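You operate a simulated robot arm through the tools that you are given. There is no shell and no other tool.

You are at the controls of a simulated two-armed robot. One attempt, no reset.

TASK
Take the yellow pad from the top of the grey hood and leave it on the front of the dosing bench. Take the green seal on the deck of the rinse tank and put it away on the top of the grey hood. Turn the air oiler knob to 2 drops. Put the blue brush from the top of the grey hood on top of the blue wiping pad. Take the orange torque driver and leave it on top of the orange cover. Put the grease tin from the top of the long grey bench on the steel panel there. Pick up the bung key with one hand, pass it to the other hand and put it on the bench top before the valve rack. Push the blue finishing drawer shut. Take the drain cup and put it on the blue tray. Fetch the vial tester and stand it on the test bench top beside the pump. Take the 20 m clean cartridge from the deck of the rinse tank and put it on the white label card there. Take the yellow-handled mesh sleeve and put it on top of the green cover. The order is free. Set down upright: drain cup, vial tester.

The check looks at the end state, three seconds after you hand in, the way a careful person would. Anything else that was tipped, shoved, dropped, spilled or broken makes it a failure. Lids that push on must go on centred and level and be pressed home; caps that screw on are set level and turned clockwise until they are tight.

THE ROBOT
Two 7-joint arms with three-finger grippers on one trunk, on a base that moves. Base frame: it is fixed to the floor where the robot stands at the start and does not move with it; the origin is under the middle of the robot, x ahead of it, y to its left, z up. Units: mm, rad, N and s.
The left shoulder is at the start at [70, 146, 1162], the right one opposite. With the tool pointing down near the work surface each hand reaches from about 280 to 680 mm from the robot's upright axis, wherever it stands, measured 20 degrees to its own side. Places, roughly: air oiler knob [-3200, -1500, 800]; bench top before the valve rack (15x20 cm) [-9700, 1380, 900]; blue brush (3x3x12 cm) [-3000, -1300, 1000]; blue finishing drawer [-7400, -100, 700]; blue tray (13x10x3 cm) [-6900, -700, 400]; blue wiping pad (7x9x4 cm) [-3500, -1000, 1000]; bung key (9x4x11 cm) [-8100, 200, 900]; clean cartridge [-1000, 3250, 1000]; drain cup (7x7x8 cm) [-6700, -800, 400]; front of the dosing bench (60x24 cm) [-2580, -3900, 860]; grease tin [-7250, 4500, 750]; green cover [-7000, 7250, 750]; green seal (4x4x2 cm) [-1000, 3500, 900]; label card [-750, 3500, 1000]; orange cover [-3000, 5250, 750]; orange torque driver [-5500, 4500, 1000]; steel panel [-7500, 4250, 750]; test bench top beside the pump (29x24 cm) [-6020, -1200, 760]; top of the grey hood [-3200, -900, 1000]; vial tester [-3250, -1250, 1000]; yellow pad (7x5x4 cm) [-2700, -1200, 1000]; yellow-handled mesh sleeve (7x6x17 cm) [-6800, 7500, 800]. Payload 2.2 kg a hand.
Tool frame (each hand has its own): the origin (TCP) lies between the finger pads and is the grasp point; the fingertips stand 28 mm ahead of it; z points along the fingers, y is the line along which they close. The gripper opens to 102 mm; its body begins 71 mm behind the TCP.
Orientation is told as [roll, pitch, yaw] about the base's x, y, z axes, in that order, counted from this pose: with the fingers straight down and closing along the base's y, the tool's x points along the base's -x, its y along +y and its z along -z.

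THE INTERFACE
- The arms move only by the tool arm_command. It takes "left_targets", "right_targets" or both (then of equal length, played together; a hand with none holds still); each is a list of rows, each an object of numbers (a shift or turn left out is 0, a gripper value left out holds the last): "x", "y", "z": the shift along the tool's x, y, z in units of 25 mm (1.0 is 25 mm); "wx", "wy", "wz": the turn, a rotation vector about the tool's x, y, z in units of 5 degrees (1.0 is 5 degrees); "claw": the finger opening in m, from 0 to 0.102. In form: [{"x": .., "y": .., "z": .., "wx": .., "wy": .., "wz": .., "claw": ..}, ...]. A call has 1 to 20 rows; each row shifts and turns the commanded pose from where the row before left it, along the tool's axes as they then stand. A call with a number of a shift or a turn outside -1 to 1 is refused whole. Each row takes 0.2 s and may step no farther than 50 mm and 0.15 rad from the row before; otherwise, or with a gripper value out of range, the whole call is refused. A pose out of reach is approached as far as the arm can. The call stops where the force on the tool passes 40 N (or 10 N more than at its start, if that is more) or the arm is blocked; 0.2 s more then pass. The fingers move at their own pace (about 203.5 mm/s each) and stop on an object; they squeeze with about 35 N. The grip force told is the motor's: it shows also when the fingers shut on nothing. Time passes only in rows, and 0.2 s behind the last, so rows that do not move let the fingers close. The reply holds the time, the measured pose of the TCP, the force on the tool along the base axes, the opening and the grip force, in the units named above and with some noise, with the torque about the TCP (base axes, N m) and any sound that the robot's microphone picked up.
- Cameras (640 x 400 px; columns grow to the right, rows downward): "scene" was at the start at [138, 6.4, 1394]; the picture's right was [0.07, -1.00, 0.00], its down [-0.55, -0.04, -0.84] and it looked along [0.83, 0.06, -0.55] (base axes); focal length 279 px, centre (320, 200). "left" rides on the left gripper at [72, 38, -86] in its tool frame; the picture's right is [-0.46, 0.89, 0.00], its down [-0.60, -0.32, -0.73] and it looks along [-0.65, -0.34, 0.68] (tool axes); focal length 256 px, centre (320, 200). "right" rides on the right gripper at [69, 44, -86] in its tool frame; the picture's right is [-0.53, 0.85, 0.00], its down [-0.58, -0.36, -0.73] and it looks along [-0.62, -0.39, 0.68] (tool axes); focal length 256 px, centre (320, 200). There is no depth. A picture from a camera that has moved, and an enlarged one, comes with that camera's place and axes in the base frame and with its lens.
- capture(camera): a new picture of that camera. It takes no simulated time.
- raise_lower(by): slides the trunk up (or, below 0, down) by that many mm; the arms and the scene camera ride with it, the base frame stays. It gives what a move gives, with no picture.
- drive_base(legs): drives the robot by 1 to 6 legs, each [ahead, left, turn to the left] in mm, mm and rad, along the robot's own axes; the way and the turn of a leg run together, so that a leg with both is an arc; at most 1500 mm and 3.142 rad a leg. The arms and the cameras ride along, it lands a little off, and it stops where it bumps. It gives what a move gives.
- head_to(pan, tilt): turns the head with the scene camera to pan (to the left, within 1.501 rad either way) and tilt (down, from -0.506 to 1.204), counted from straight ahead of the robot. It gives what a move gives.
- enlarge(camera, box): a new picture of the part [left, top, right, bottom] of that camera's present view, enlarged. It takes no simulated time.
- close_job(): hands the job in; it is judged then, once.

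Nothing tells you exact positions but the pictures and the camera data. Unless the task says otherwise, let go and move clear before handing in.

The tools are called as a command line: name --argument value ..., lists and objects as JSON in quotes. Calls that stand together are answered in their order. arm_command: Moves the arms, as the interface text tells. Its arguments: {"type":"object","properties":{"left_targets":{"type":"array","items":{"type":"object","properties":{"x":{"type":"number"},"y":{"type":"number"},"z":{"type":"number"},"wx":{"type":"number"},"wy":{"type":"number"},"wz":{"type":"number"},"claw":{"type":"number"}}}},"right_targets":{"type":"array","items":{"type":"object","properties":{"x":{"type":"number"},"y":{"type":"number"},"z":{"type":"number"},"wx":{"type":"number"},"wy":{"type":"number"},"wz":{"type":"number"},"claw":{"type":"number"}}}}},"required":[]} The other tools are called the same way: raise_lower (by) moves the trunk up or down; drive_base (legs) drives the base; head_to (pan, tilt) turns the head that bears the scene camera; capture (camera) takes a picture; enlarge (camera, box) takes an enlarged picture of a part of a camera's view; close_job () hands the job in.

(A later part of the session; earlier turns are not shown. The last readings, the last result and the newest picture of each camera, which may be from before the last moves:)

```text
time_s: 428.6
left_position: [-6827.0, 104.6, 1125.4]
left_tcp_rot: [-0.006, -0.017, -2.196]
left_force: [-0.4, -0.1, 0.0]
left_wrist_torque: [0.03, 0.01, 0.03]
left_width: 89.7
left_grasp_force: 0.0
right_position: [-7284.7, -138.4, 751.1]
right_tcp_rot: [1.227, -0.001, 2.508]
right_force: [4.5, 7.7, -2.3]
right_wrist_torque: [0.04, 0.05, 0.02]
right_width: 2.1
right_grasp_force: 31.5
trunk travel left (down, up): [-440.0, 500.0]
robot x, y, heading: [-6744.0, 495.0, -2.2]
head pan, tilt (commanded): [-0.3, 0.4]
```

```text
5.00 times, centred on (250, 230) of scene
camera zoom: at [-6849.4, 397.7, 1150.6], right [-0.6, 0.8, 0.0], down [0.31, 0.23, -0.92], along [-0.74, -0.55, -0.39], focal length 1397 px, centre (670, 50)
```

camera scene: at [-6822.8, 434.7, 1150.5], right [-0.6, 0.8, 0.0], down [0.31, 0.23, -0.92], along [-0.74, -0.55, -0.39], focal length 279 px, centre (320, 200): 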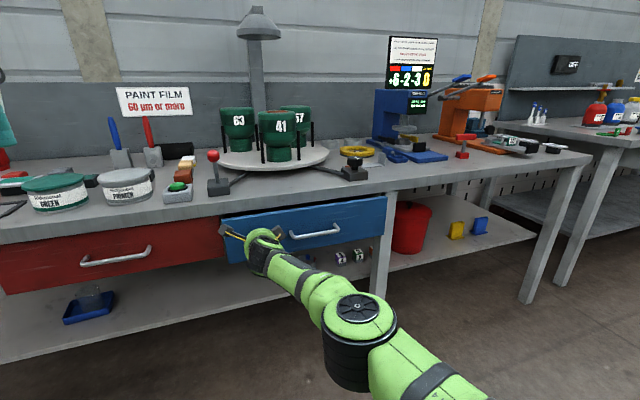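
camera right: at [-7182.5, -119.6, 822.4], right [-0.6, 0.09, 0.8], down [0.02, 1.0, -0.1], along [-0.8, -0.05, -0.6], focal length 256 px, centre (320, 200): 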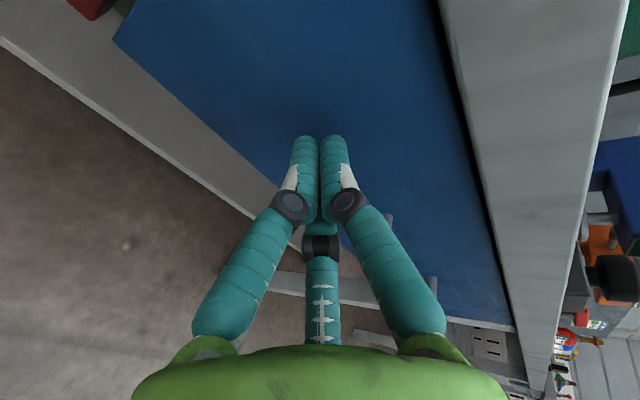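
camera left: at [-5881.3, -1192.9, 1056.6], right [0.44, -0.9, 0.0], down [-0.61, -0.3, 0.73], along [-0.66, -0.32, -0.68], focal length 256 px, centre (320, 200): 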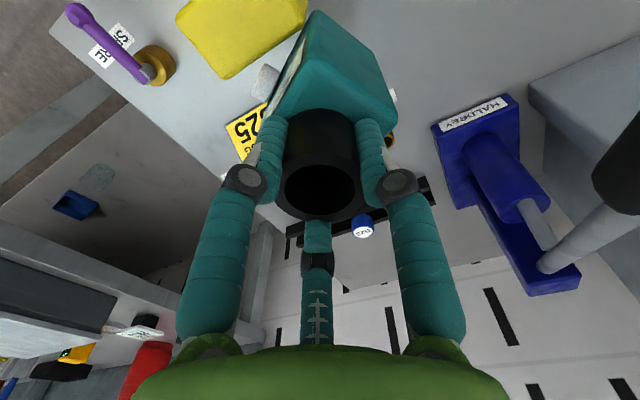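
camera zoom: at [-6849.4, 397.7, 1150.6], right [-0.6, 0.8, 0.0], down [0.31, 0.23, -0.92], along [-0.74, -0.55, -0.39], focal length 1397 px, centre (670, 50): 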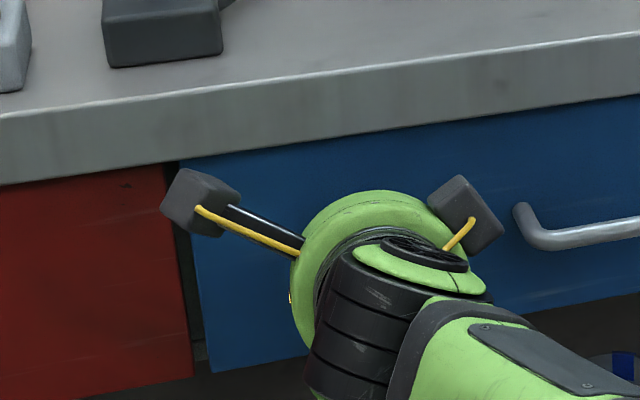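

A 9 N reaction shows the drawer is at its stop – shut. I back away, return the right hand to pointing down, raise the trunk and strafe right toward the bung key.

drive_base --legs '[[-300, 0, 0]]'

arm_command --right_targets '[{"wx": 1}, {"wx": 1}, {"wx": 1}, {"wx": 1}, {"wx": 1}, {"wx": 1}, {"wx": 1}, {"wx": 1}, {"wx": 1}, {"wx": 1}, {"wx": 1}, {"wx": 1}, {"wx": 1}, {"wx": 1, "claw": 0.09}, {}]'

raise_lower --by 400

arm_command --right_targets '[{"wz": -1}, {"wz": -1}, {"wz": -1}, {"wz": -1}, {"wz": -1}, {"wz": -1}, {"wz": -1}, {"wz": -1}, {"wz": -1}, {"wz": -1}, {"wz": -1}, {"wz": -1}, {"wz": -1}, {"wz": -1}, {"wz": -1}, {"wz": -1}, {"wz": -1}, {"wz": -1}, {}]'

drive_base --legs '[[0, -900, 0]]'

head_to --pan 0.0 --tilt 0.5

capture --camera "scene"

```text
time_s: 430.7
left_position: [-6649.7, 346.9, 1124.8]
left_tcp_rot: [-0.006, -0.015, -2.188]
left_force: [-0.9, -0.6, -0.1]
left_wrist_torque: [-0.04, 0.02, 0.0]
left_width: 89.7
left_grasp_force: 0.1
right_position: [-7104.2, 98.6, 750.1]
right_tcp_rot: [1.227, 0.0, 2.515]
right_force: [0.0, 0.7, -0.6]
right_wrist_torque: [-0.01, 0.04, -0.01]
right_width: 2.0
right_grasp_force: 31.1
trunk travel left (down, up): [-440.0, 500.0]
robot x, y, heading: [-6567.4, 735.9, -2.195]
head pan, tilt (commanded): [-0.3, 0.4]
```

```text
time_s: 433.9
left_position: [-6648.2, 345.3, 1123.9]
left_tcp_rot: [-0.009, -0.016, -2.187]
left_force: [-0.6, -0.3, 0.5]
left_wrist_torque: [0.0, -0.03, 0.0]
left_width: 90.0
left_grasp_force: 0.1
right_position: [-7043.5, 282.7, 678.6]
right_tcp_rot: [0.003, -0.004, 2.515]
right_force: [0.2, 0.1, 0.0]
right_wrist_torque: [0.01, -0.01, -0.01]
right_width: 89.7
right_grasp_force: 0.0
right hand out of reach, approached as far as the arm can: row 1, 2, 3, 4, 5, 6, 7, 9, 10, 11, 12, 13, 14
trunk travel left (down, up): [-440.0, 500.0]
robot x, y, heading: [-6567.5, 732.7, -2.191]
head pan, tilt (commanded): [-0.3, 0.4]
```

```text
time_s: 437.7
left_position: [-6649.3, 344.5, 1522.7]
left_tcp_rot: [-0.009, -0.015, -2.19]
left_force: [-0.4, 0.1, 0.9]
left_wrist_torque: [0.02, 0.0, 0.01]
left_width: 89.9
left_grasp_force: 0.0
right_position: [-7044.2, 284.3, 1078.7]
right_tcp_rot: [0.004, -0.001, 2.516]
right_force: [-0.2, 1.0, -0.7]
right_wrist_torque: [-0.06, -0.02, -0.02]
right_width: 90.2
right_grasp_force: 0.1
trunk travel left (down, up): [-840.0, 100.0]
robot x, y, heading: [-6573.7, 733.3, -2.189]
head pan, tilt (commanded): [-0.3, 0.4]
```

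```text
time_s: 441.7
left_position: [-6650.3, 346.2, 1524.1]
left_tcp_rot: [-0.008, -0.015, -2.19]
left_force: [-0.4, 0.5, -0.2]
left_wrist_torque: [-0.02, -0.02, -0.01]
left_width: 90.1
left_grasp_force: 0.2
right_position: [-7043.5, 283.5, 1077.6]
right_tcp_rot: [-0.004, -0.006, -2.196]
right_force: [-0.6, -1.1, -0.9]
right_wrist_torque: [-0.01, 0.03, 0.0]
right_width: 89.9
right_grasp_force: 0.1
trunk travel left (down, up): [-840.0, 100.0]
robot x, y, heading: [-6571.9, 739.3, -2.19]
head pan, tilt (commanded): [-0.3, 0.4]
```

```text
time_s: 446.5
left_position: [-7383.0, 869.5, 1523.7]
left_tcp_rot: [-0.009, -0.016, -2.186]
left_force: [-0.3, -0.2, -0.4]
left_wrist_torque: [0.02, 0.01, -0.01]
left_width: 90.4
left_grasp_force: 0.0
right_position: [-7777.9, 808.6, 1077.4]
right_tcp_rot: [-0.004, -0.005, -2.196]
right_force: [1.5, 0.4, 0.0]
right_wrist_torque: [-0.01, -0.02, -0.01]
right_width: 90.0
right_grasp_force: 0.1
trunk travel left (down, up): [-840.0, 100.0]
robot x, y, heading: [-7305.2, 1262.1, -2.191]
head pan, tilt (commanded): [-0.3, 0.4]
```

```text
time_s: 447.3
left_position: [-7384.6, 870.6, 1523.1]
left_tcp_rot: [-0.008, -0.016, -2.187]
left_force: [0.2, 0.2, -0.2]
left_wrist_torque: [0.01, -0.02, 0.01]
left_width: 90.2
left_grasp_force: 0.0
right_position: [-7779.0, 807.8, 1077.5]
right_tcp_rot: [-0.001, -0.007, -2.195]
right_force: [0.1, 0.1, 1.3]
right_wrist_torque: [-0.03, -0.03, -0.02]
right_width: 89.9
right_grasp_force: 0.0
trunk travel left (down, up): [-840.0, 100.0]
robot x, y, heading: [-7307.7, 1259.6, -2.19]
head pan, tilt (commanded): [0.0, 0.499]
```

```text
taken
camera scene: at [-7388.8, 1145.6, 1541.4], right [-0.81, 0.58, 0.0], down [0.28, 0.39, -0.88], along [-0.51, -0.71, -0.48], focal length 279 px, centre (320, 200)
```

scene: 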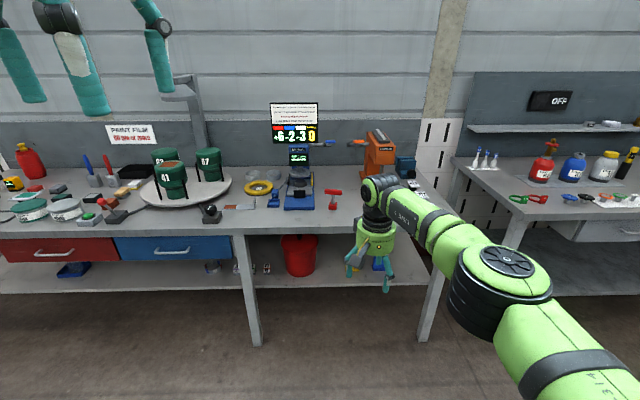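

The bung key should be near the middle of the view – a red T-shaped thing. I enlarge it.

enlarge --camera "scene" --box '[230, 130, 430, 255]'

```text
3.20 times, centred on (330, 192) of scene
camera zoom: at [-7388.8, 1145.6, 1541.4], right [-0.81, 0.58, 0.0], down [0.28, 0.39, -0.88], along [-0.51, -0.71, -0.48], focal length 894 px, centre (288, 224)
```

zoom: 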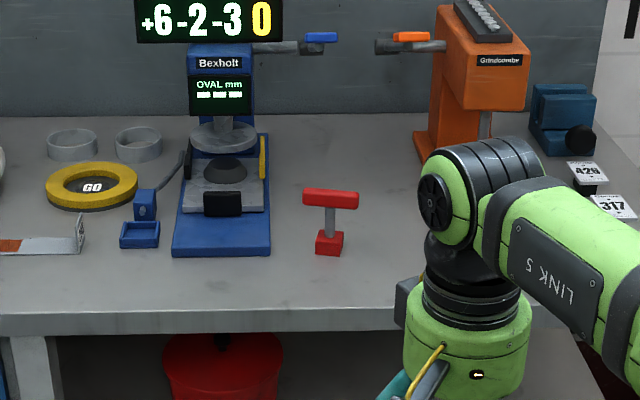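

It is a red T: bar on top, grey shaft, square base. Before choosing hands I look at the target bench before the valve rack further right.

head_to --pan -0.9 --tilt 0.3

capture --camera "scene"

```text
time_s: 448.5
left_position: [-7383.8, 870.9, 1523.8]
left_tcp_rot: [-0.006, -0.015, -2.187]
left_force: [0.3, -0.2, -1.1]
left_wrist_torque: [0.03, 0.01, 0.01]
left_width: 89.9
left_grasp_force: 0.1
right_position: [-7778.8, 807.5, 1078.7]
right_tcp_rot: [-0.002, -0.005, -2.197]
right_force: [0.0, 0.9, -0.5]
right_wrist_torque: [-0.04, 0.01, -0.01]
right_width: 90.1
right_grasp_force: 0.0
trunk travel left (down, up): [-840.0, 100.0]
robot x, y, heading: [-7303.7, 1258.1, -2.194]
head pan, tilt (commanded): [-0.901, 0.3]
```

```text
taken
camera scene: at [-7428.9, 1214.6, 1559.8], right [-0.05, 1.0, 0.0], down [0.3, 0.02, -0.96], along [-0.95, -0.05, -0.3], focal length 279 px, centre (320, 200)
```

scene: 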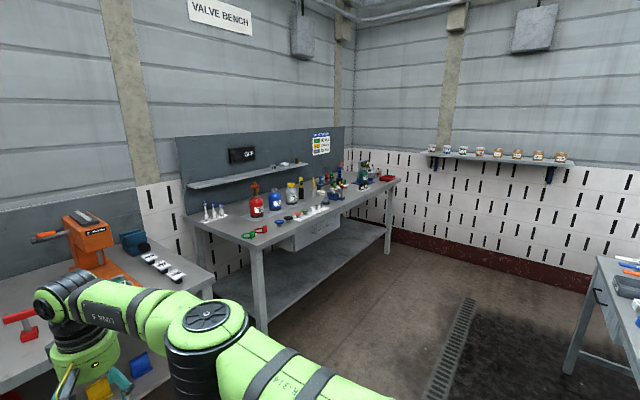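

enlarge --camera "scene" --box '[200, 150, 420, 280]'

```text
2.91 times, centred on (310, 215) of scene
camera zoom: at [-7428.9, 1214.6, 1559.8], right [-0.05, 1.0, 0.0], down [0.3, 0.02, -0.96], along [-0.95, -0.05, -0.3], focal length 813 px, centre (349, 156)
```

zoom: 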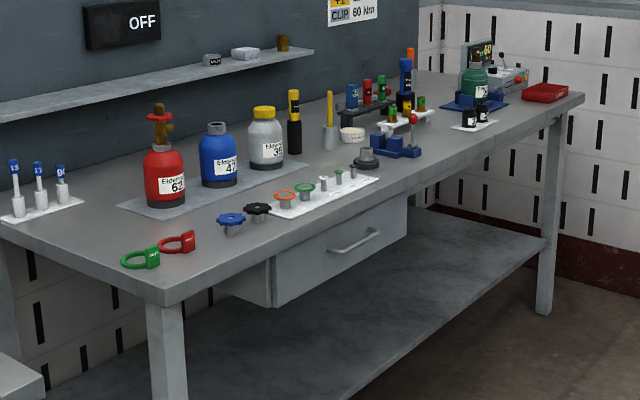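

The target front edge spot has neighbours, so the final placing should be from above with the left hand. I'll pick the key with the right hand pointing level from the right (gripping the bar's right end), then the left takes it from above. I orient the right hand here first.

arm_command --right_targets '[{"x": 1}, {"x": 1}, {"x": 1}, {"x": 1}, {"wx": -1}, {"wx": -1}, {"wx": -1}, {"wx": -1}, {"wx": -1}, {"wx": -1}, {"wx": -1}, {"wx": -1}, {"wx": -1}, {"wx": -1}, {"wx": -1}, {"wx": -1}, {"wx": -1}, {"wx": -1}, {"wx": -1}, {"wx": -1}]'

arm_command --right_targets '[{"wx": -1}, {"wx": -1}, {"wy": -1}, {"wy": -1}, {"wy": -1}, {"wy": -1}, {"wy": -0.6, "claw": 0.06}, {}]'

head_to --pan 0.0 --tilt 0.5

capture --camera "scene"

capture --camera "right"

```text
time_s: 452.7
left_position: [-7383.4, 868.8, 1524.0]
left_tcp_rot: [-0.008, -0.017, -2.187]
left_force: [0.6, 0.1, -0.6]
left_wrist_torque: [0.03, -0.01, -0.01]
left_width: 89.9
left_grasp_force: 0.0
right_position: [-7719.0, 888.6, 1076.5]
right_tcp_rot: [1.394, -0.003, -2.197]
right_force: [0.2, 0.4, 0.4]
right_wrist_torque: [-0.01, 0.0, -0.02]
right_width: 89.9
right_grasp_force: 0.0
trunk travel left (down, up): [-840.0, 100.0]
robot x, y, heading: [-7305.6, 1260.0, -2.186]
head pan, tilt (commanded): [-0.901, 0.3]
```

```text
time_s: 454.5
left_position: [-7384.5, 869.3, 1524.6]
left_tcp_rot: [-0.007, -0.015, -2.188]
left_force: [-0.9, 0.1, -1.0]
left_wrist_torque: [-0.01, 0.02, 0.02]
left_width: 90.2
left_grasp_force: 0.1
right_position: [-7720.0, 888.3, 1076.8]
right_tcp_rot: [1.488, -0.036, -2.596]
right_force: [0.2, 0.1, -0.8]
right_wrist_torque: [0.0, 0.04, 0.0]
right_width: 60.3
right_grasp_force: 0.1
right hand out of reach, approached as far as the arm can: row 2
trunk travel left (down, up): [-840.0, 100.0]
robot x, y, heading: [-7304.2, 1260.8, -2.187]
head pan, tilt (commanded): [-0.901, 0.3]
```

```text
time_s: 455.7
left_position: [-7384.6, 871.2, 1523.6]
left_tcp_rot: [-0.008, -0.016, -2.187]
left_force: [-0.1, 0.0, 0.8]
left_wrist_torque: [-0.01, 0.02, -0.01]
left_width: 90.2
left_grasp_force: 0.0
right_position: [-7718.8, 889.4, 1076.8]
right_tcp_rot: [1.489, -0.039, -2.596]
right_force: [1.2, 0.0, 0.4]
right_wrist_torque: [0.02, 0.01, 0.0]
right_width: 59.8
right_grasp_force: 0.0
trunk travel left (down, up): [-840.0, 100.0]
robot x, y, heading: [-7304.9, 1257.7, -2.192]
head pan, tilt (commanded): [0.0, 0.499]
```

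```text
taken
camera scene: at [-7388.6, 1145.4, 1541.4], right [-0.81, 0.58, 0.0], down [0.28, 0.39, -0.88], along [-0.51, -0.71, -0.48], focal length 279 px, centre (320, 200)
```

scene: 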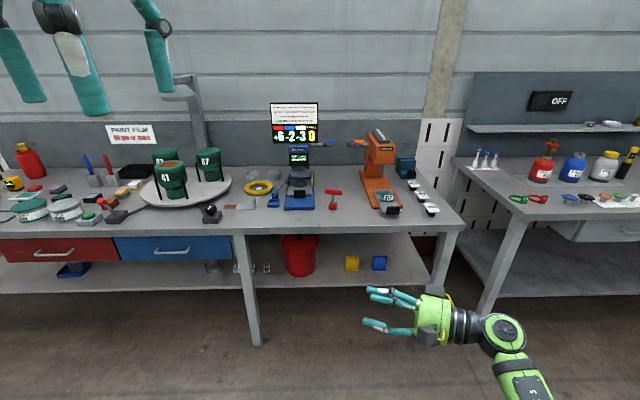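

```text
taken
camera right: at [-7701.1, 995.5, 1125.6], right [-0.39, -0.32, 0.86], down [-0.9, 0.34, -0.28], along [-0.21, -0.88, -0.42], focal length 256 px, centre (320, 200)
```

right: 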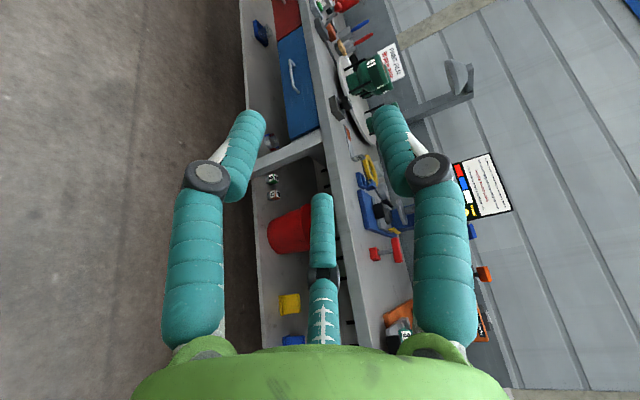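

The grinder blocks a level approach from the right, so I'll instead reach level from the front: right hand rolled so one finger is at the bar's right end. I re-orient the right hand accordingly.

arm_command --right_targets '[{"wy": 1}, {"wy": 1}, {"wy": 1}, {"wy": 1}, {"wy": 0.6}, {"wx": 1}, {"wx": 1}, {"wx": 1}, {"wx": 1}, {"wx": 1}, {"wx": 1}, {"wx": 1}, {"wx": 1}, {"wx": 1}, {"wx": 1}, {"wx": 1}, {"wx": 1}, {"wx": 1}, {"wx": 1}, {"wx": 1}]'

arm_command --right_targets '[{"wx": 1}, {"wx": 1}, {"wz": 1}, {"wz": 1}, {"wz": 1}, {"wz": 1}, {"wz": 1}, {"wz": 1}, {"wz": 1}, {"wz": 1}, {"wz": 1}, {"wz": 1}, {"wz": 1}, {"wz": 1}, {"wz": 0.6}, {}]'

```text
time_s: 459.9
left_position: [-7383.7, 869.7, 1523.7]
left_tcp_rot: [-0.009, -0.017, -2.187]
left_force: [-0.2, 0.2, -0.3]
left_wrist_torque: [0.03, 0.03, 0.01]
left_width: 89.9
left_grasp_force: 0.1
right_position: [-7719.1, 888.8, 1078.6]
right_tcp_rot: [0.17, -0.002, -2.197]
right_force: [0.7, -0.2, 0.4]
right_wrist_torque: [0.01, -0.01, 0.01]
right_width: 59.8
right_grasp_force: 0.1
trunk travel left (down, up): [-840.0, 100.0]
robot x, y, heading: [-7304.5, 1262.6, -2.184]
head pan, tilt (commanded): [0.0, 0.499]
```

```text
time_s: 463.3
left_position: [-7384.1, 870.5, 1524.0]
left_tcp_rot: [-0.008, -0.016, -2.188]
left_force: [0.4, -0.6, 0.0]
left_wrist_torque: [0.01, 0.0, 0.01]
left_width: 89.9
left_grasp_force: 0.0
right_position: [-7720.0, 888.7, 1076.9]
right_tcp_rot: [0.002, -0.003, 2.986]
right_force: [-0.4, -0.4, 0.7]
right_wrist_torque: [0.03, 0.03, -0.04]
right_width: 60.0
right_grasp_force: 0.0
trunk travel left (down, up): [-840.0, 100.0]
robot x, y, heading: [-7308.3, 1256.3, -2.188]
head pan, tilt (commanded): [0.0, 0.499]
```

arm_command --right_targets '[{"x": -0.363, "y": 0.713}, {"x": -0.363, "y": 0.713}, {"x": -0.363, "y": 0.713}, {"wx": -0.869, "wy": -0.443}, {"wx": -0.869, "wy": -0.443}, {"wx": -0.869, "wy": -0.443}, {"wx": -0.869, "wy": -0.443}, {"wx": -0.869, "wy": -0.443}, {"wx": -0.869, "wy": -0.443}, {"wx": -0.869, "wy": -0.443}, {"wx": -0.869, "wy": -0.443}, {"wx": -0.869, "wy": -0.443}, {"wx": -0.869, "wy": -0.443}, {"wx": -0.869, "wy": -0.443}, {"wx": -0.869, "wy": -0.443}, {"wx": -0.869, "wy": -0.443}, {"wx": -0.869, "wy": -0.443}, {"wx": -0.869, "wy": -0.443}, {"wx": -0.869, "wy": -0.443}]'

capture --camera "right"

capture --camera "scene"

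```text
time_s: 467.3
left_position: [-7380.1, 866.8, 1523.6]
left_tcp_rot: [-0.009, -0.015, -2.188]
left_force: [-0.9, -0.4, -0.3]
left_wrist_torque: [0.05, 0.09, -0.01]
left_width: 90.0
left_grasp_force: 0.0
right_position: [-7707.8, 806.6, 1113.8]
right_tcp_rot: [1.331, -0.466, 2.614]
right_force: [0.8, 0.0, -0.1]
right_wrist_torque: [0.04, 0.01, -0.04]
right_width: 59.7
right_grasp_force: 0.1
right hand out of reach, approached as far as the arm can: row 17, 18, 19
trunk travel left (down, up): [-840.0, 100.0]
robot x, y, heading: [-7308.4, 1258.8, -2.19]
head pan, tilt (commanded): [0.0, 0.499]
```

```text
taken
camera right: at [-7592.5, 823.1, 1139.2], right [-0.19, -0.12, 0.97], down [-0.11, 0.99, 0.1], along [-0.97, -0.09, -0.2], focal length 256 px, centre (320, 200)
```

right: 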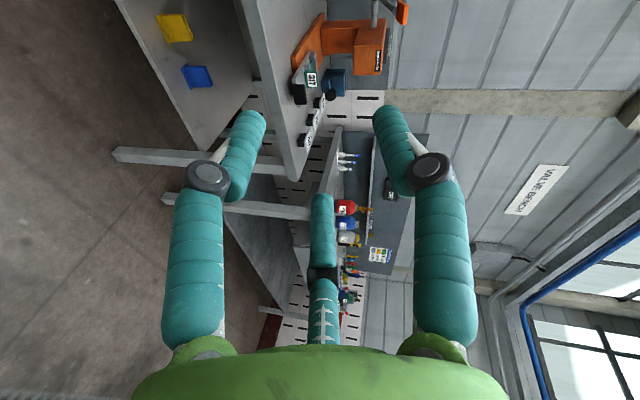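

```text
taken
camera scene: at [-7384.7, 1143.2, 1541.4], right [-0.81, 0.58, 0.0], down [0.28, 0.39, -0.88], along [-0.51, -0.71, -0.48], focal length 279 px, centre (320, 200)
```

scene: 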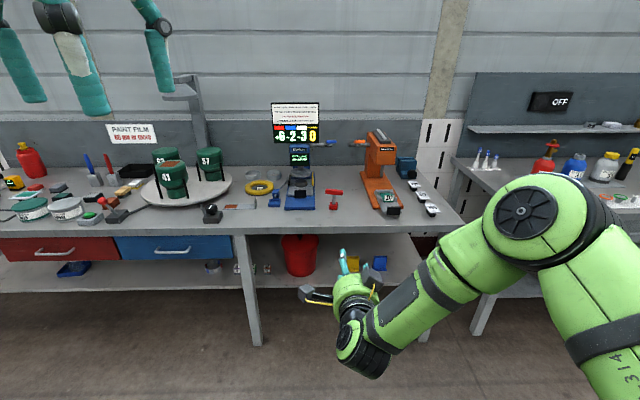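

The hand points level ahead now. I zoom on the key again to verify its orientation.

enlarge --camera "scene" --box '[290, 160, 430, 240]'

```text
4.57 times, centred on (360, 200) of scene
camera zoom: at [-7384.7, 1143.2, 1541.4], right [-0.81, 0.58, 0.0], down [0.28, 0.39, -0.88], along [-0.51, -0.71, -0.48], focal length 1277 px, centre (137, 200)
```

zoom: 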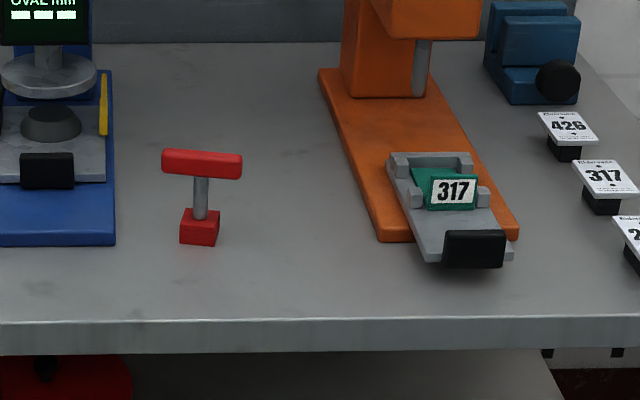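

The bar is turned only about 9°. I lower the trunk 150 mm and drive 560 mm toward the bench, then look again.

raise_lower --by -150

drive_base --legs '[[560, 0, 0]]'

head_to --pan 0.0 --tilt 0.75

capture --camera "scene"

enlarge --camera "scene" --box '[260, 130, 420, 250]'

```text
time_s: 469.0
left_position: [-7383.3, 870.6, 1374.2]
left_tcp_rot: [-0.008, -0.017, -2.189]
left_force: [-0.6, 0.4, 0.4]
left_wrist_torque: [-0.01, 0.01, -0.01]
left_width: 90.0
left_grasp_force: 0.2
right_position: [-7710.5, 808.5, 962.9]
right_tcp_rot: [1.33, -0.464, 2.616]
right_force: [0.5, 0.1, 0.6]
right_wrist_torque: [0.0, 0.02, 0.0]
right_width: 60.0
right_grasp_force: 0.1
trunk travel left (down, up): [-690.0, 250.0]
robot x, y, heading: [-7305.4, 1260.2, -2.193]
head pan, tilt (commanded): [0.0, 0.499]
```

```text
time_s: 472.2
left_position: [-7702.9, 411.6, 1374.5]
left_tcp_rot: [-0.006, -0.018, -2.175]
left_force: [0.3, 0.5, -0.2]
left_wrist_torque: [0.03, 0.02, -0.04]
left_width: 90.0
left_grasp_force: 0.0
right_position: [-8029.4, 346.4, 963.8]
right_tcp_rot: [1.331, -0.464, 2.622]
right_force: [0.3, -0.4, 0.7]
right_wrist_torque: [0.02, 0.02, -0.01]
right_width: 60.1
right_grasp_force: 0.0
trunk travel left (down, up): [-690.0, 250.0]
robot x, y, heading: [-7624.2, 798.8, -2.179]
head pan, tilt (commanded): [0.0, 0.499]
```

```text
time_s: 473.0
left_position: [-7702.9, 411.1, 1375.2]
left_tcp_rot: [-0.005, -0.015, -2.178]
left_force: [0.3, -0.4, 0.0]
left_wrist_torque: [-0.04, -0.02, -0.01]
left_width: 89.8
left_grasp_force: 0.1
right_position: [-8028.8, 345.1, 963.1]
right_tcp_rot: [1.329, -0.464, 2.624]
right_force: [-0.3, -0.4, -0.5]
right_wrist_torque: [-0.01, 0.0, -0.02]
right_width: 59.8
right_grasp_force: 0.1
trunk travel left (down, up): [-690.0, 250.0]
robot x, y, heading: [-7628.3, 801.5, -2.181]
head pan, tilt (commanded): [0.0, 0.75]
```

```text
taken
camera scene: at [-7706.1, 692.6, 1369.4], right [-0.82, 0.57, 0.0], down [0.39, 0.56, -0.73], along [-0.42, -0.6, -0.68], focal length 279 px, centre (320, 200)
```

scene: 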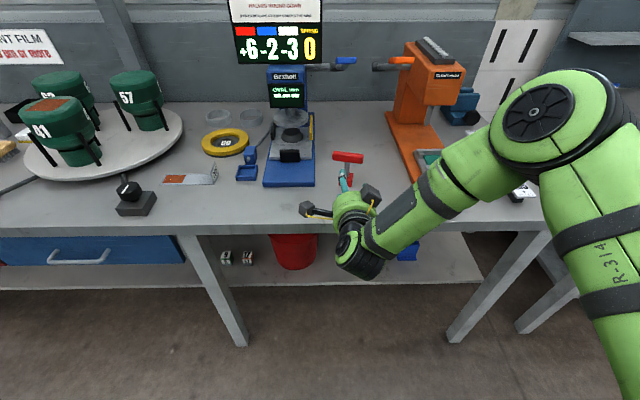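

```text
3.33 times, centred on (340, 190) of scene
camera zoom: at [-7706.1, 692.6, 1369.4], right [-0.82, 0.57, 0.0], down [0.39, 0.56, -0.73], along [-0.42, -0.6, -0.68], focal length 932 px, centre (253, 233)
```

zoom: 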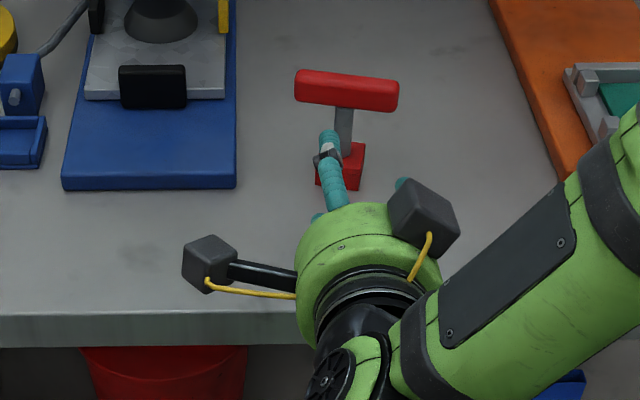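

Bar centre ≈ (-8121, 229, 946), right end ≈ (-8149, 257). I move the hand in front of the bar's right end with a 45 mm opening and check the alignment.

arm_command --right_targets '[{"claw": 0.045, "x": -0.572, "y": -0.264}, {"x": -0.572, "y": -0.264}, {"x": -0.572, "y": -0.264}, {"z": 0.957}, {"z": 0.957}, {"z": 0.956}, {}]'

capture --camera "right"

enlarge --camera "scene" --box '[300, 130, 420, 220]'

```text
time_s: 474.6
left_position: [-7702.3, 411.2, 1375.8]
left_tcp_rot: [-0.007, -0.015, -2.176]
left_force: [0.5, -0.7, 0.0]
left_wrist_torque: [0.02, 0.0, -0.01]
left_width: 90.0
left_grasp_force: 0.0
right_position: [-8076.0, 295.2, 972.9]
right_tcp_rot: [1.325, -0.466, 2.621]
right_force: [0.8, 0.9, 0.9]
right_wrist_torque: [0.0, 0.0, 0.0]
right_width: 45.4
right_grasp_force: 0.0
right hand out of reach, approached as far as the arm can: row 1, 2, 3, 4, 5
trunk travel left (down, up): [-690.0, 250.0]
robot x, y, heading: [-7631.8, 804.4, -2.179]
head pan, tilt (commanded): [0.0, 0.75]
```

```text
taken
camera right: at [-7959.9, 312.7, 1000.3], right [-0.2, -0.12, 0.97], down [-0.12, 0.99, 0.1], along [-0.97, -0.1, -0.21], focal length 256 px, centre (320, 200)
```

right: 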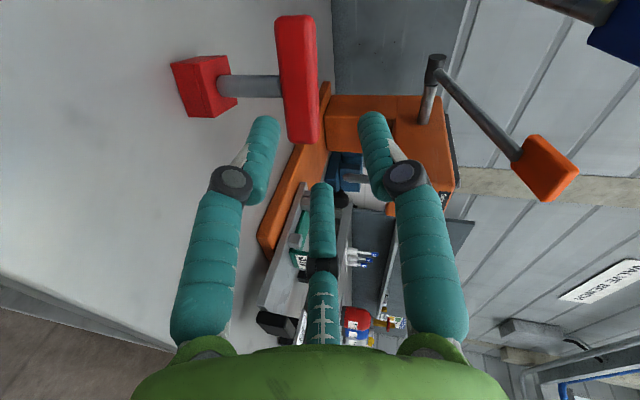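

```text
4.44 times, centred on (360, 175) of scene
camera zoom: at [-7705.7, 693.1, 1369.4], right [-0.82, 0.57, 0.0], down [0.39, 0.56, -0.73], along [-0.42, -0.6, -0.68], focal length 1242 px, centre (142, 311)
```

zoom: 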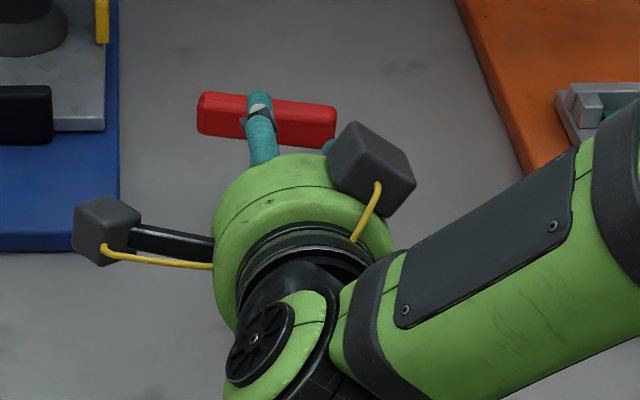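

The arm is near a joint limit, so I'll position with base and trunk instead: 38 mm right, 29 mm down, then check.

drive_base --legs '[[0, -38, 0]]'

raise_lower --by -29

capture --camera "right"

enlarge --camera "scene" --box '[280, 120, 420, 220]'

```text
time_s: 475.5
left_position: [-7728.9, 428.9, 1373.6]
left_tcp_rot: [-0.014, -0.016, -2.177]
left_force: [1.2, -1.1, 0.1]
left_wrist_torque: [0.08, 0.05, 0.02]
left_width: 90.0
left_grasp_force: 0.1
right_position: [-8100.5, 314.6, 974.7]
right_tcp_rot: [1.324, -0.47, 2.623]
right_force: [0.2, 0.2, 0.0]
right_wrist_torque: [0.03, 0.02, -0.06]
right_width: 45.2
right_grasp_force: 0.1
trunk travel left (down, up): [-690.0, 250.0]
robot x, y, heading: [-7660.3, 824.5, -2.18]
head pan, tilt (commanded): [0.0, 0.75]
```

```text
time_s: 476.2
left_position: [-7734.2, 433.2, 1345.8]
left_tcp_rot: [-0.006, -0.017, -2.176]
left_force: [-0.3, 0.7, -0.4]
left_wrist_torque: [-0.04, -0.01, 0.04]
left_width: 90.0
left_grasp_force: 0.0
right_position: [-8106.0, 316.7, 945.2]
right_tcp_rot: [1.325, -0.464, 2.623]
right_force: [-0.3, -0.3, -0.4]
right_wrist_torque: [-0.03, -0.02, 0.03]
right_width: 45.0
right_grasp_force: 0.0
trunk travel left (down, up): [-661.0, 279.0]
robot x, y, heading: [-7660.8, 821.9, -2.181]
head pan, tilt (commanded): [0.0, 0.75]
```

```text
taken
camera right: at [-7990.6, 334.9, 971.4], right [-0.2, -0.12, 0.97], down [-0.12, 0.99, 0.1], along [-0.97, -0.1, -0.21], focal length 256 px, centre (320, 200)
```

right: 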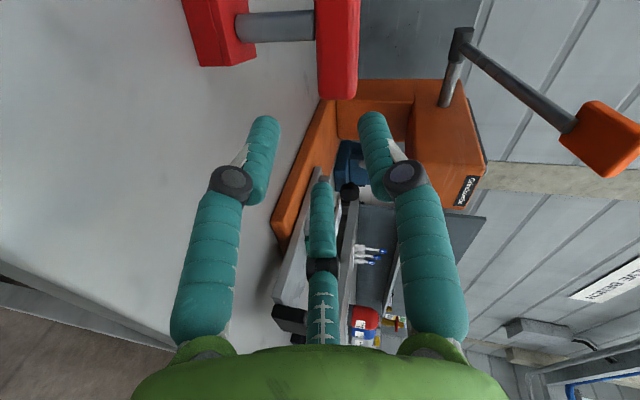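

```text
4.00 times, centred on (350, 170) of scene
camera zoom: at [-7737.9, 715.6, 1340.4], right [-0.82, 0.57, 0.0], down [0.39, 0.56, -0.73], along [-0.42, -0.6, -0.68], focal length 1118 px, centre (200, 320)
```

zoom: 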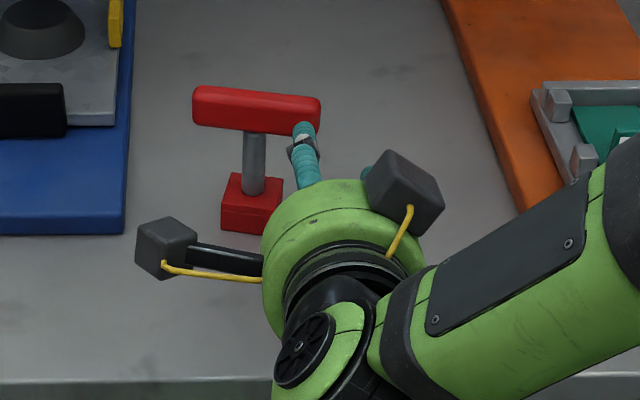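

Aligned: the axis points at the bar's right end. I raise 4 mm and drive forward 40 mm, then check.

raise_lower --by 4

drive_base --legs '[[40, 0, 0]]'

capture --camera "right"

enlarge --camera "scene" --box '[280, 120, 420, 220]'

```text
time_s: 476.7
left_position: [-7733.9, 433.0, 1350.6]
left_tcp_rot: [-0.01, -0.016, -2.175]
left_force: [1.0, 0.0, 0.7]
left_wrist_torque: [-0.05, 0.03, 0.01]
left_width: 89.8
left_grasp_force: 0.1
right_position: [-8105.0, 315.6, 950.0]
right_tcp_rot: [1.325, -0.463, 2.624]
right_force: [0.0, 0.1, 0.2]
right_wrist_torque: [-0.01, 0.01, 0.01]
right_width: 45.2
right_grasp_force: 0.0
trunk travel left (down, up): [-665.0, 275.0]
robot x, y, heading: [-7662.6, 821.6, -2.18]
head pan, tilt (commanded): [0.0, 0.75]
```

```text
time_s: 477.6
left_position: [-7752.5, 405.4, 1350.5]
left_tcp_rot: [-0.008, -0.021, -2.178]
left_force: [1.6, 0.3, 0.8]
left_wrist_torque: [-0.04, 0.05, 0.02]
left_width: 89.9
left_grasp_force: 0.0
right_position: [-8124.8, 286.8, 952.5]
right_tcp_rot: [1.331, -0.466, 2.621]
right_force: [2.0, -0.1, 0.3]
right_wrist_torque: [-0.02, -0.01, 0.0]
right_width: 45.0
right_grasp_force: 0.0
trunk travel left (down, up): [-665.0, 275.0]
robot x, y, heading: [-7680.8, 793.5, -2.183]
head pan, tilt (commanded): [0.0, 0.75]
```

```text
taken
camera right: at [-8009.7, 305.7, 978.2], right [-0.2, -0.12, 0.97], down [-0.12, 0.99, 0.1], along [-0.97, -0.1, -0.21], focal length 256 px, centre (320, 200)
```

right: 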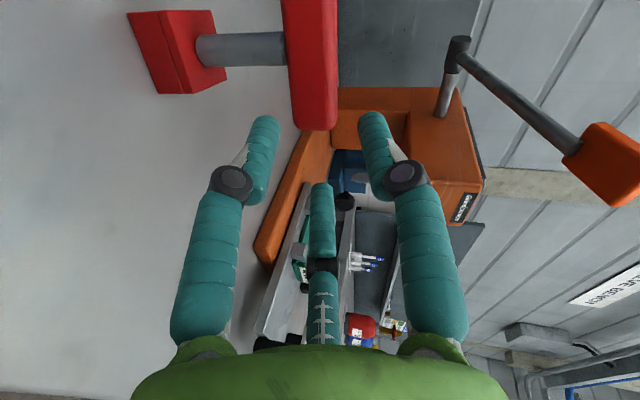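

```text
4.00 times, centred on (350, 170) of scene
camera zoom: at [-7755.8, 687.5, 1345.1], right [-0.82, 0.57, 0.0], down [0.39, 0.56, -0.73], along [-0.42, -0.6, -0.68], focal length 1118 px, centre (200, 320)
```

zoom: 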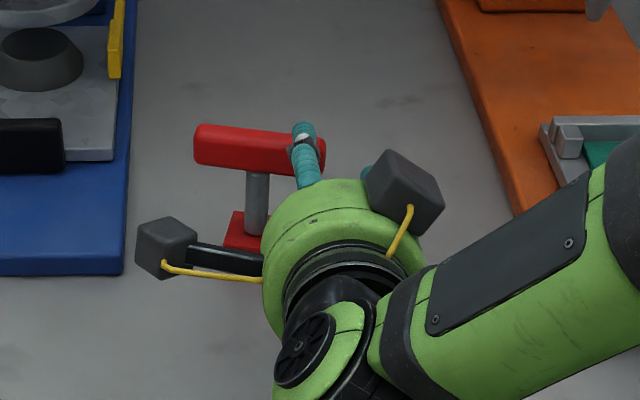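

Bar is ~7 mm lower than thought. I lower 7 mm and drive the remaining ~32 mm.

raise_lower --by -7

drive_base --legs '[[32, 0, 0]]'

capture --camera "right"

enlarge --camera "scene" --box '[280, 120, 420, 220]'

```text
time_s: 478.2
left_position: [-7755.0, 402.5, 1343.6]
left_tcp_rot: [-0.008, -0.018, -2.176]
left_force: [0.0, 0.1, -0.3]
left_wrist_torque: [-0.04, -0.03, 0.01]
left_width: 90.1
left_grasp_force: 0.0
right_position: [-8125.7, 285.3, 943.5]
right_tcp_rot: [1.327, -0.465, 2.622]
right_force: [0.0, -0.1, 0.8]
right_wrist_torque: [0.02, -0.01, -0.03]
right_width: 45.2
right_grasp_force: 0.0
trunk travel left (down, up): [-658.0, 282.0]
robot x, y, heading: [-7681.3, 794.1, -2.183]
head pan, tilt (commanded): [0.0, 0.75]
```

```text
time_s: 479.0
left_position: [-7771.3, 379.7, 1345.8]
left_tcp_rot: [-0.008, -0.023, -2.178]
left_force: [0.8, 0.8, 0.3]
left_wrist_torque: [-0.06, 0.05, 0.02]
left_width: 89.8
left_grasp_force: 0.0
right_position: [-8143.4, 260.7, 944.7]
right_tcp_rot: [1.331, -0.463, 2.623]
right_force: [-0.2, -0.5, 0.1]
right_wrist_torque: [0.01, 0.01, 0.05]
right_width: 45.0
right_grasp_force: 0.1
trunk travel left (down, up): [-658.0, 282.0]
robot x, y, heading: [-7700.6, 766.5, -2.176]
head pan, tilt (commanded): [0.0, 0.75]
```

```text
taken
camera right: at [-8028.1, 279.5, 971.2], right [-0.2, -0.12, 0.97], down [-0.12, 0.99, 0.1], along [-0.97, -0.1, -0.21], focal length 256 px, centre (320, 200)
```

right: 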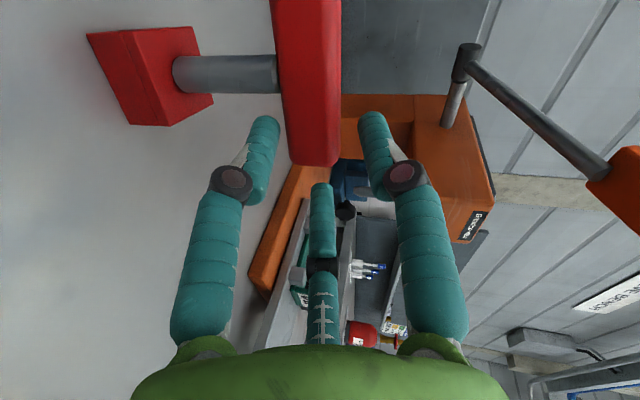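

```text
4.00 times, centred on (350, 170) of scene
camera zoom: at [-7774.3, 661.1, 1338.0], right [-0.82, 0.57, 0.0], down [0.39, 0.56, -0.73], along [-0.42, -0.6, -0.68], focal length 1118 px, centre (200, 320)
```

zoom: 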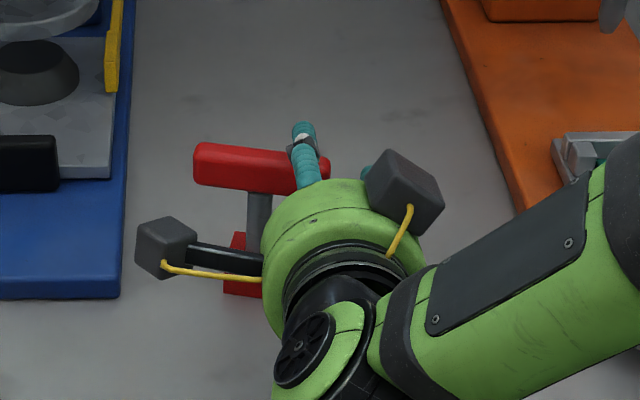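

The bar end sits between the fingers. I close the grip.

arm_command --right_targets '[{"claw": 0.038}, {"claw": 0.03}, {"claw": 0.02}, {"claw": 0.0}, {}, {}]'

capture --camera "right"

```text
time_s: 480.4
left_position: [-7773.1, 376.3, 1343.5]
left_tcp_rot: [-0.009, -0.021, -2.176]
left_force: [-0.6, -0.3, -0.7]
left_wrist_torque: [-0.02, 0.01, 0.0]
left_width: 89.9
left_grasp_force: 0.1
right_position: [-8145.7, 258.7, 943.7]
right_tcp_rot: [1.329, -0.465, 2.62]
right_force: [-1.0, -1.1, 2.8]
right_wrist_torque: [-0.2, 0.05, -0.05]
right_width: 30.9
right_grasp_force: 35.5
trunk travel left (down, up): [-658.0, 282.0]
robot x, y, heading: [-7699.1, 766.1, -2.18]
head pan, tilt (commanded): [0.0, 0.75]
```

```text
taken
camera right: at [-8030.3, 276.4, 969.2], right [-0.2, -0.12, 0.97], down [-0.12, 0.99, 0.1], along [-0.97, -0.1, -0.21], focal length 256 px, centre (320, 200)
```

right: 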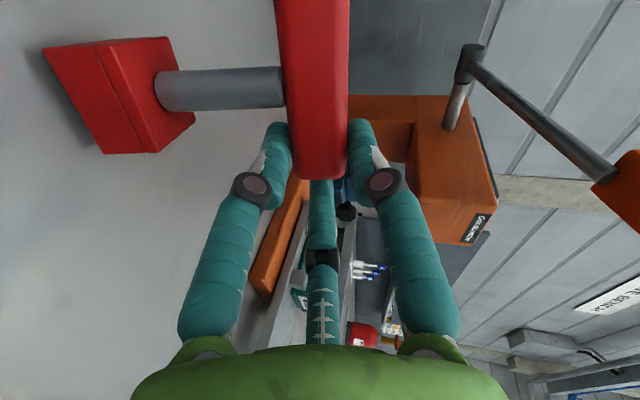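

Gripped at 31 mm. I lift with the trunk 60 mm and check.

raise_lower --by 60

capture --camera "right"

enlarge --camera "scene" --box '[260, 110, 420, 230]'

```text
time_s: 481.4
left_position: [-7773.5, 374.6, 1401.9]
left_tcp_rot: [-0.008, -0.018, -2.175]
left_force: [-0.8, -0.3, 0.0]
left_wrist_torque: [0.0, 0.01, 0.01]
left_width: 90.2
left_grasp_force: 0.0
right_position: [-8145.5, 258.6, 1000.7]
right_tcp_rot: [1.324, -0.463, 2.622]
right_force: [1.1, 0.6, -1.3]
right_wrist_torque: [0.05, 0.05, 0.01]
right_width: 30.7
right_grasp_force: 35.1
trunk travel left (down, up): [-718.0, 222.0]
robot x, y, heading: [-7699.7, 766.8, -2.184]
head pan, tilt (commanded): [0.0, 0.75]
```

```text
taken
camera right: at [-8030.4, 276.2, 1028.2], right [-0.2, -0.12, 0.97], down [-0.12, 0.99, 0.1], along [-0.97, -0.1, -0.21], focal length 256 px, centre (320, 200)
```

right: 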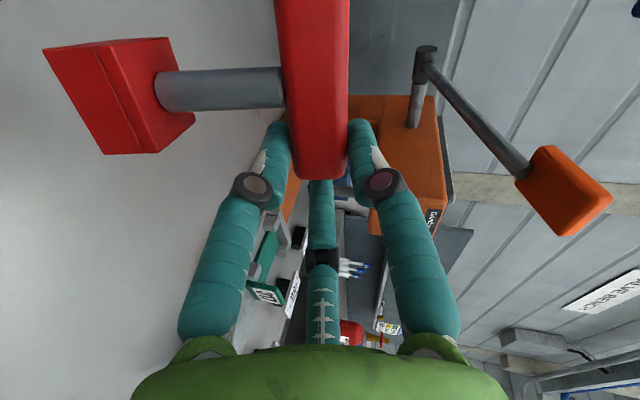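

```text
3.33 times, centred on (340, 170) of scene
camera zoom: at [-7777.7, 656.4, 1397.3], right [-0.82, 0.57, 0.0], down [0.39, 0.56, -0.73], along [-0.42, -0.6, -0.68], focal length 932 px, centre (253, 300)
```

zoom: 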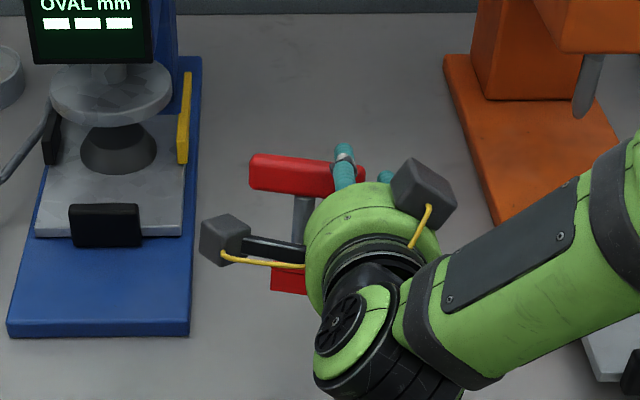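

The key is lifted and steady. I back away from the bench and draw the right hand closer for the handover.

drive_base --legs '[[-450, 0, 0]]'

arm_command --right_targets '[{"x": 0.074, "y": -0.196, "z": -0.974}, {"x": 0.074, "y": -0.196, "z": -0.974}, {"x": 0.074, "y": -0.196, "z": -0.974}, {"x": 0.074, "y": -0.196, "z": -0.974}, {}]'

capture --camera "scene"

```text
time_s: 484.1
left_position: [-7520.5, 740.9, 1401.8]
left_tcp_rot: [-0.01, -0.018, -2.182]
left_force: [-0.1, 0.1, 0.6]
left_wrist_torque: [0.01, 0.02, 0.02]
left_width: 89.9
left_grasp_force: 0.0
right_position: [-7891.9, 624.9, 1001.7]
right_tcp_rot: [1.325, -0.466, 2.617]
right_force: [-0.1, -0.2, -1.6]
right_wrist_torque: [0.04, 0.03, 0.01]
right_width: 30.7
right_grasp_force: 34.7
trunk travel left (down, up): [-718.0, 222.0]
robot x, y, heading: [-7444.7, 1129.3, -2.183]
head pan, tilt (commanded): [0.0, 0.75]
```

```text
time_s: 485.3
left_position: [-7518.9, 740.7, 1402.2]
left_tcp_rot: [-0.008, -0.017, -2.181]
left_force: [-0.3, -0.3, -0.1]
left_wrist_torque: [0.01, -0.02, -0.03]
left_width: 90.0
left_grasp_force: 0.0
right_position: [-7835.6, 708.9, 1002.9]
right_tcp_rot: [1.325, -0.464, 2.619]
right_force: [-0.3, 0.1, -1.4]
right_wrist_torque: [0.09, 0.06, 0.01]
right_width: 30.4
right_grasp_force: 34.6
trunk travel left (down, up): [-718.0, 222.0]
robot x, y, heading: [-7443.5, 1129.8, -2.182]
head pan, tilt (commanded): [0.0, 0.75]
```

```text
taken
camera scene: at [-7522.0, 1022.2, 1397.3], right [-0.82, 0.58, 0.0], down [0.39, 0.56, -0.73], along [-0.42, -0.6, -0.68], focal length 279 px, centre (320, 200)
```

scene: 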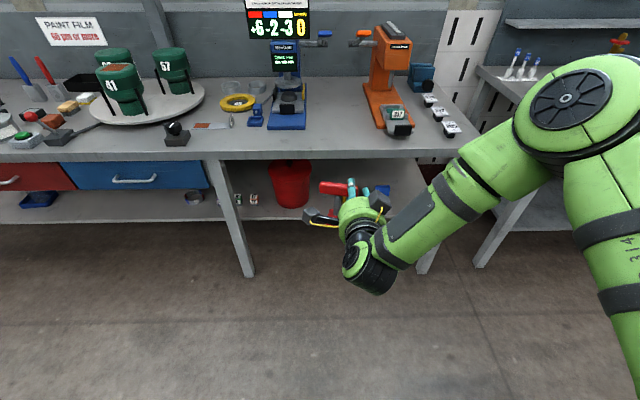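

I bring the left hand from above over the bar's left end, matching its yaw, and check before descending.

arm_command --left_targets '[{"x": -0.964, "y": -0.672, "claw": 0.048}, {"x": -0.964, "y": -0.672}, {"x": -0.964, "y": -0.672}, {"x": -0.964, "y": -0.672}, {"x": -0.964, "y": -0.672}, {"x": -0.964, "y": -0.672}, {"x": -0.964, "y": -0.672}, {"x": -0.964, "y": -0.672}, {"x": -0.964, "y": -0.672}, {"x": -0.964, "y": -0.672}, {"z": 1}, {"z": 1}, {"z": 1}, {"z": 1}, {"z": 1}, {"z": 1}, {"wz": 0.9}, {"wz": 0.9}, {"wz": 0.8}, {}]'

capture --camera "left"

capture --camera "scene"

```text
time_s: 489.5
left_position: [-7705.2, 698.5, 1170.6]
left_tcp_rot: [-0.005, -0.02, -2.41]
left_force: [0.2, -0.7, -0.4]
left_wrist_torque: [0.0, -0.01, -0.03]
left_width: 48.0
left_grasp_force: 0.0
left hand out of reach, approached as far as the arm can: row 2, 3, 4, 5, 6, 7, 8, 9, 10
right_position: [-7834.8, 707.7, 1003.7]
right_tcp_rot: [1.326, -0.465, 2.617]
right_force: [0.1, -0.1, -1.8]
right_wrist_torque: [0.03, 0.06, 0.0]
right_width: 30.6
right_grasp_force: 35.1
trunk travel left (down, up): [-718.0, 222.0]
robot x, y, heading: [-7439.7, 1131.4, -2.185]
head pan, tilt (commanded): [0.0, 0.75]
```

```text
taken
camera left: at [-7624.4, 720.6, 1253.5], right [0.25, -0.97, 0.01], down [-0.65, -0.16, 0.74], along [-0.72, -0.19, -0.67], focal length 256 px, centre (320, 200)
```

left: 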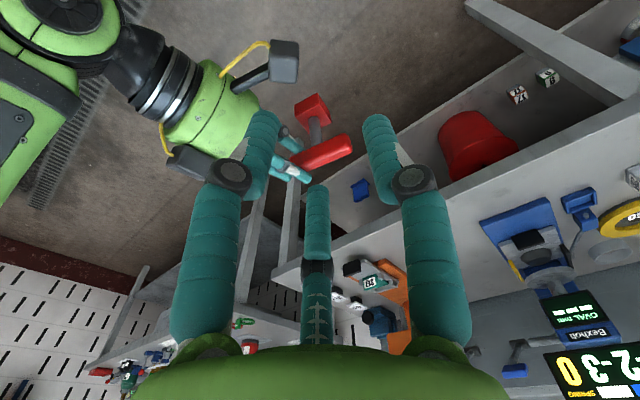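

```text
taken
camera scene: at [-7521.8, 1022.8, 1397.4], right [-0.82, 0.58, 0.0], down [0.39, 0.56, -0.73], along [-0.42, -0.6, -0.68], focal length 279 px, centre (320, 200)
```

scene: 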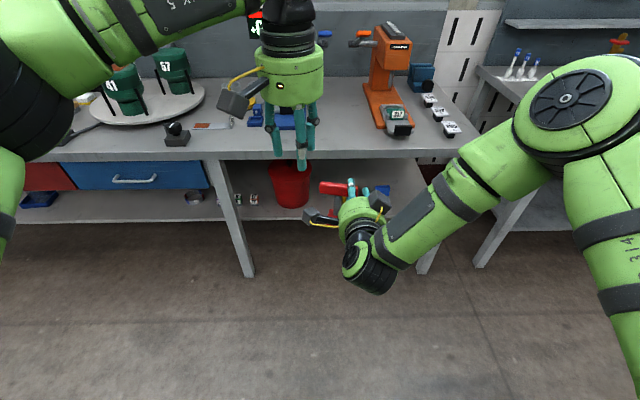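

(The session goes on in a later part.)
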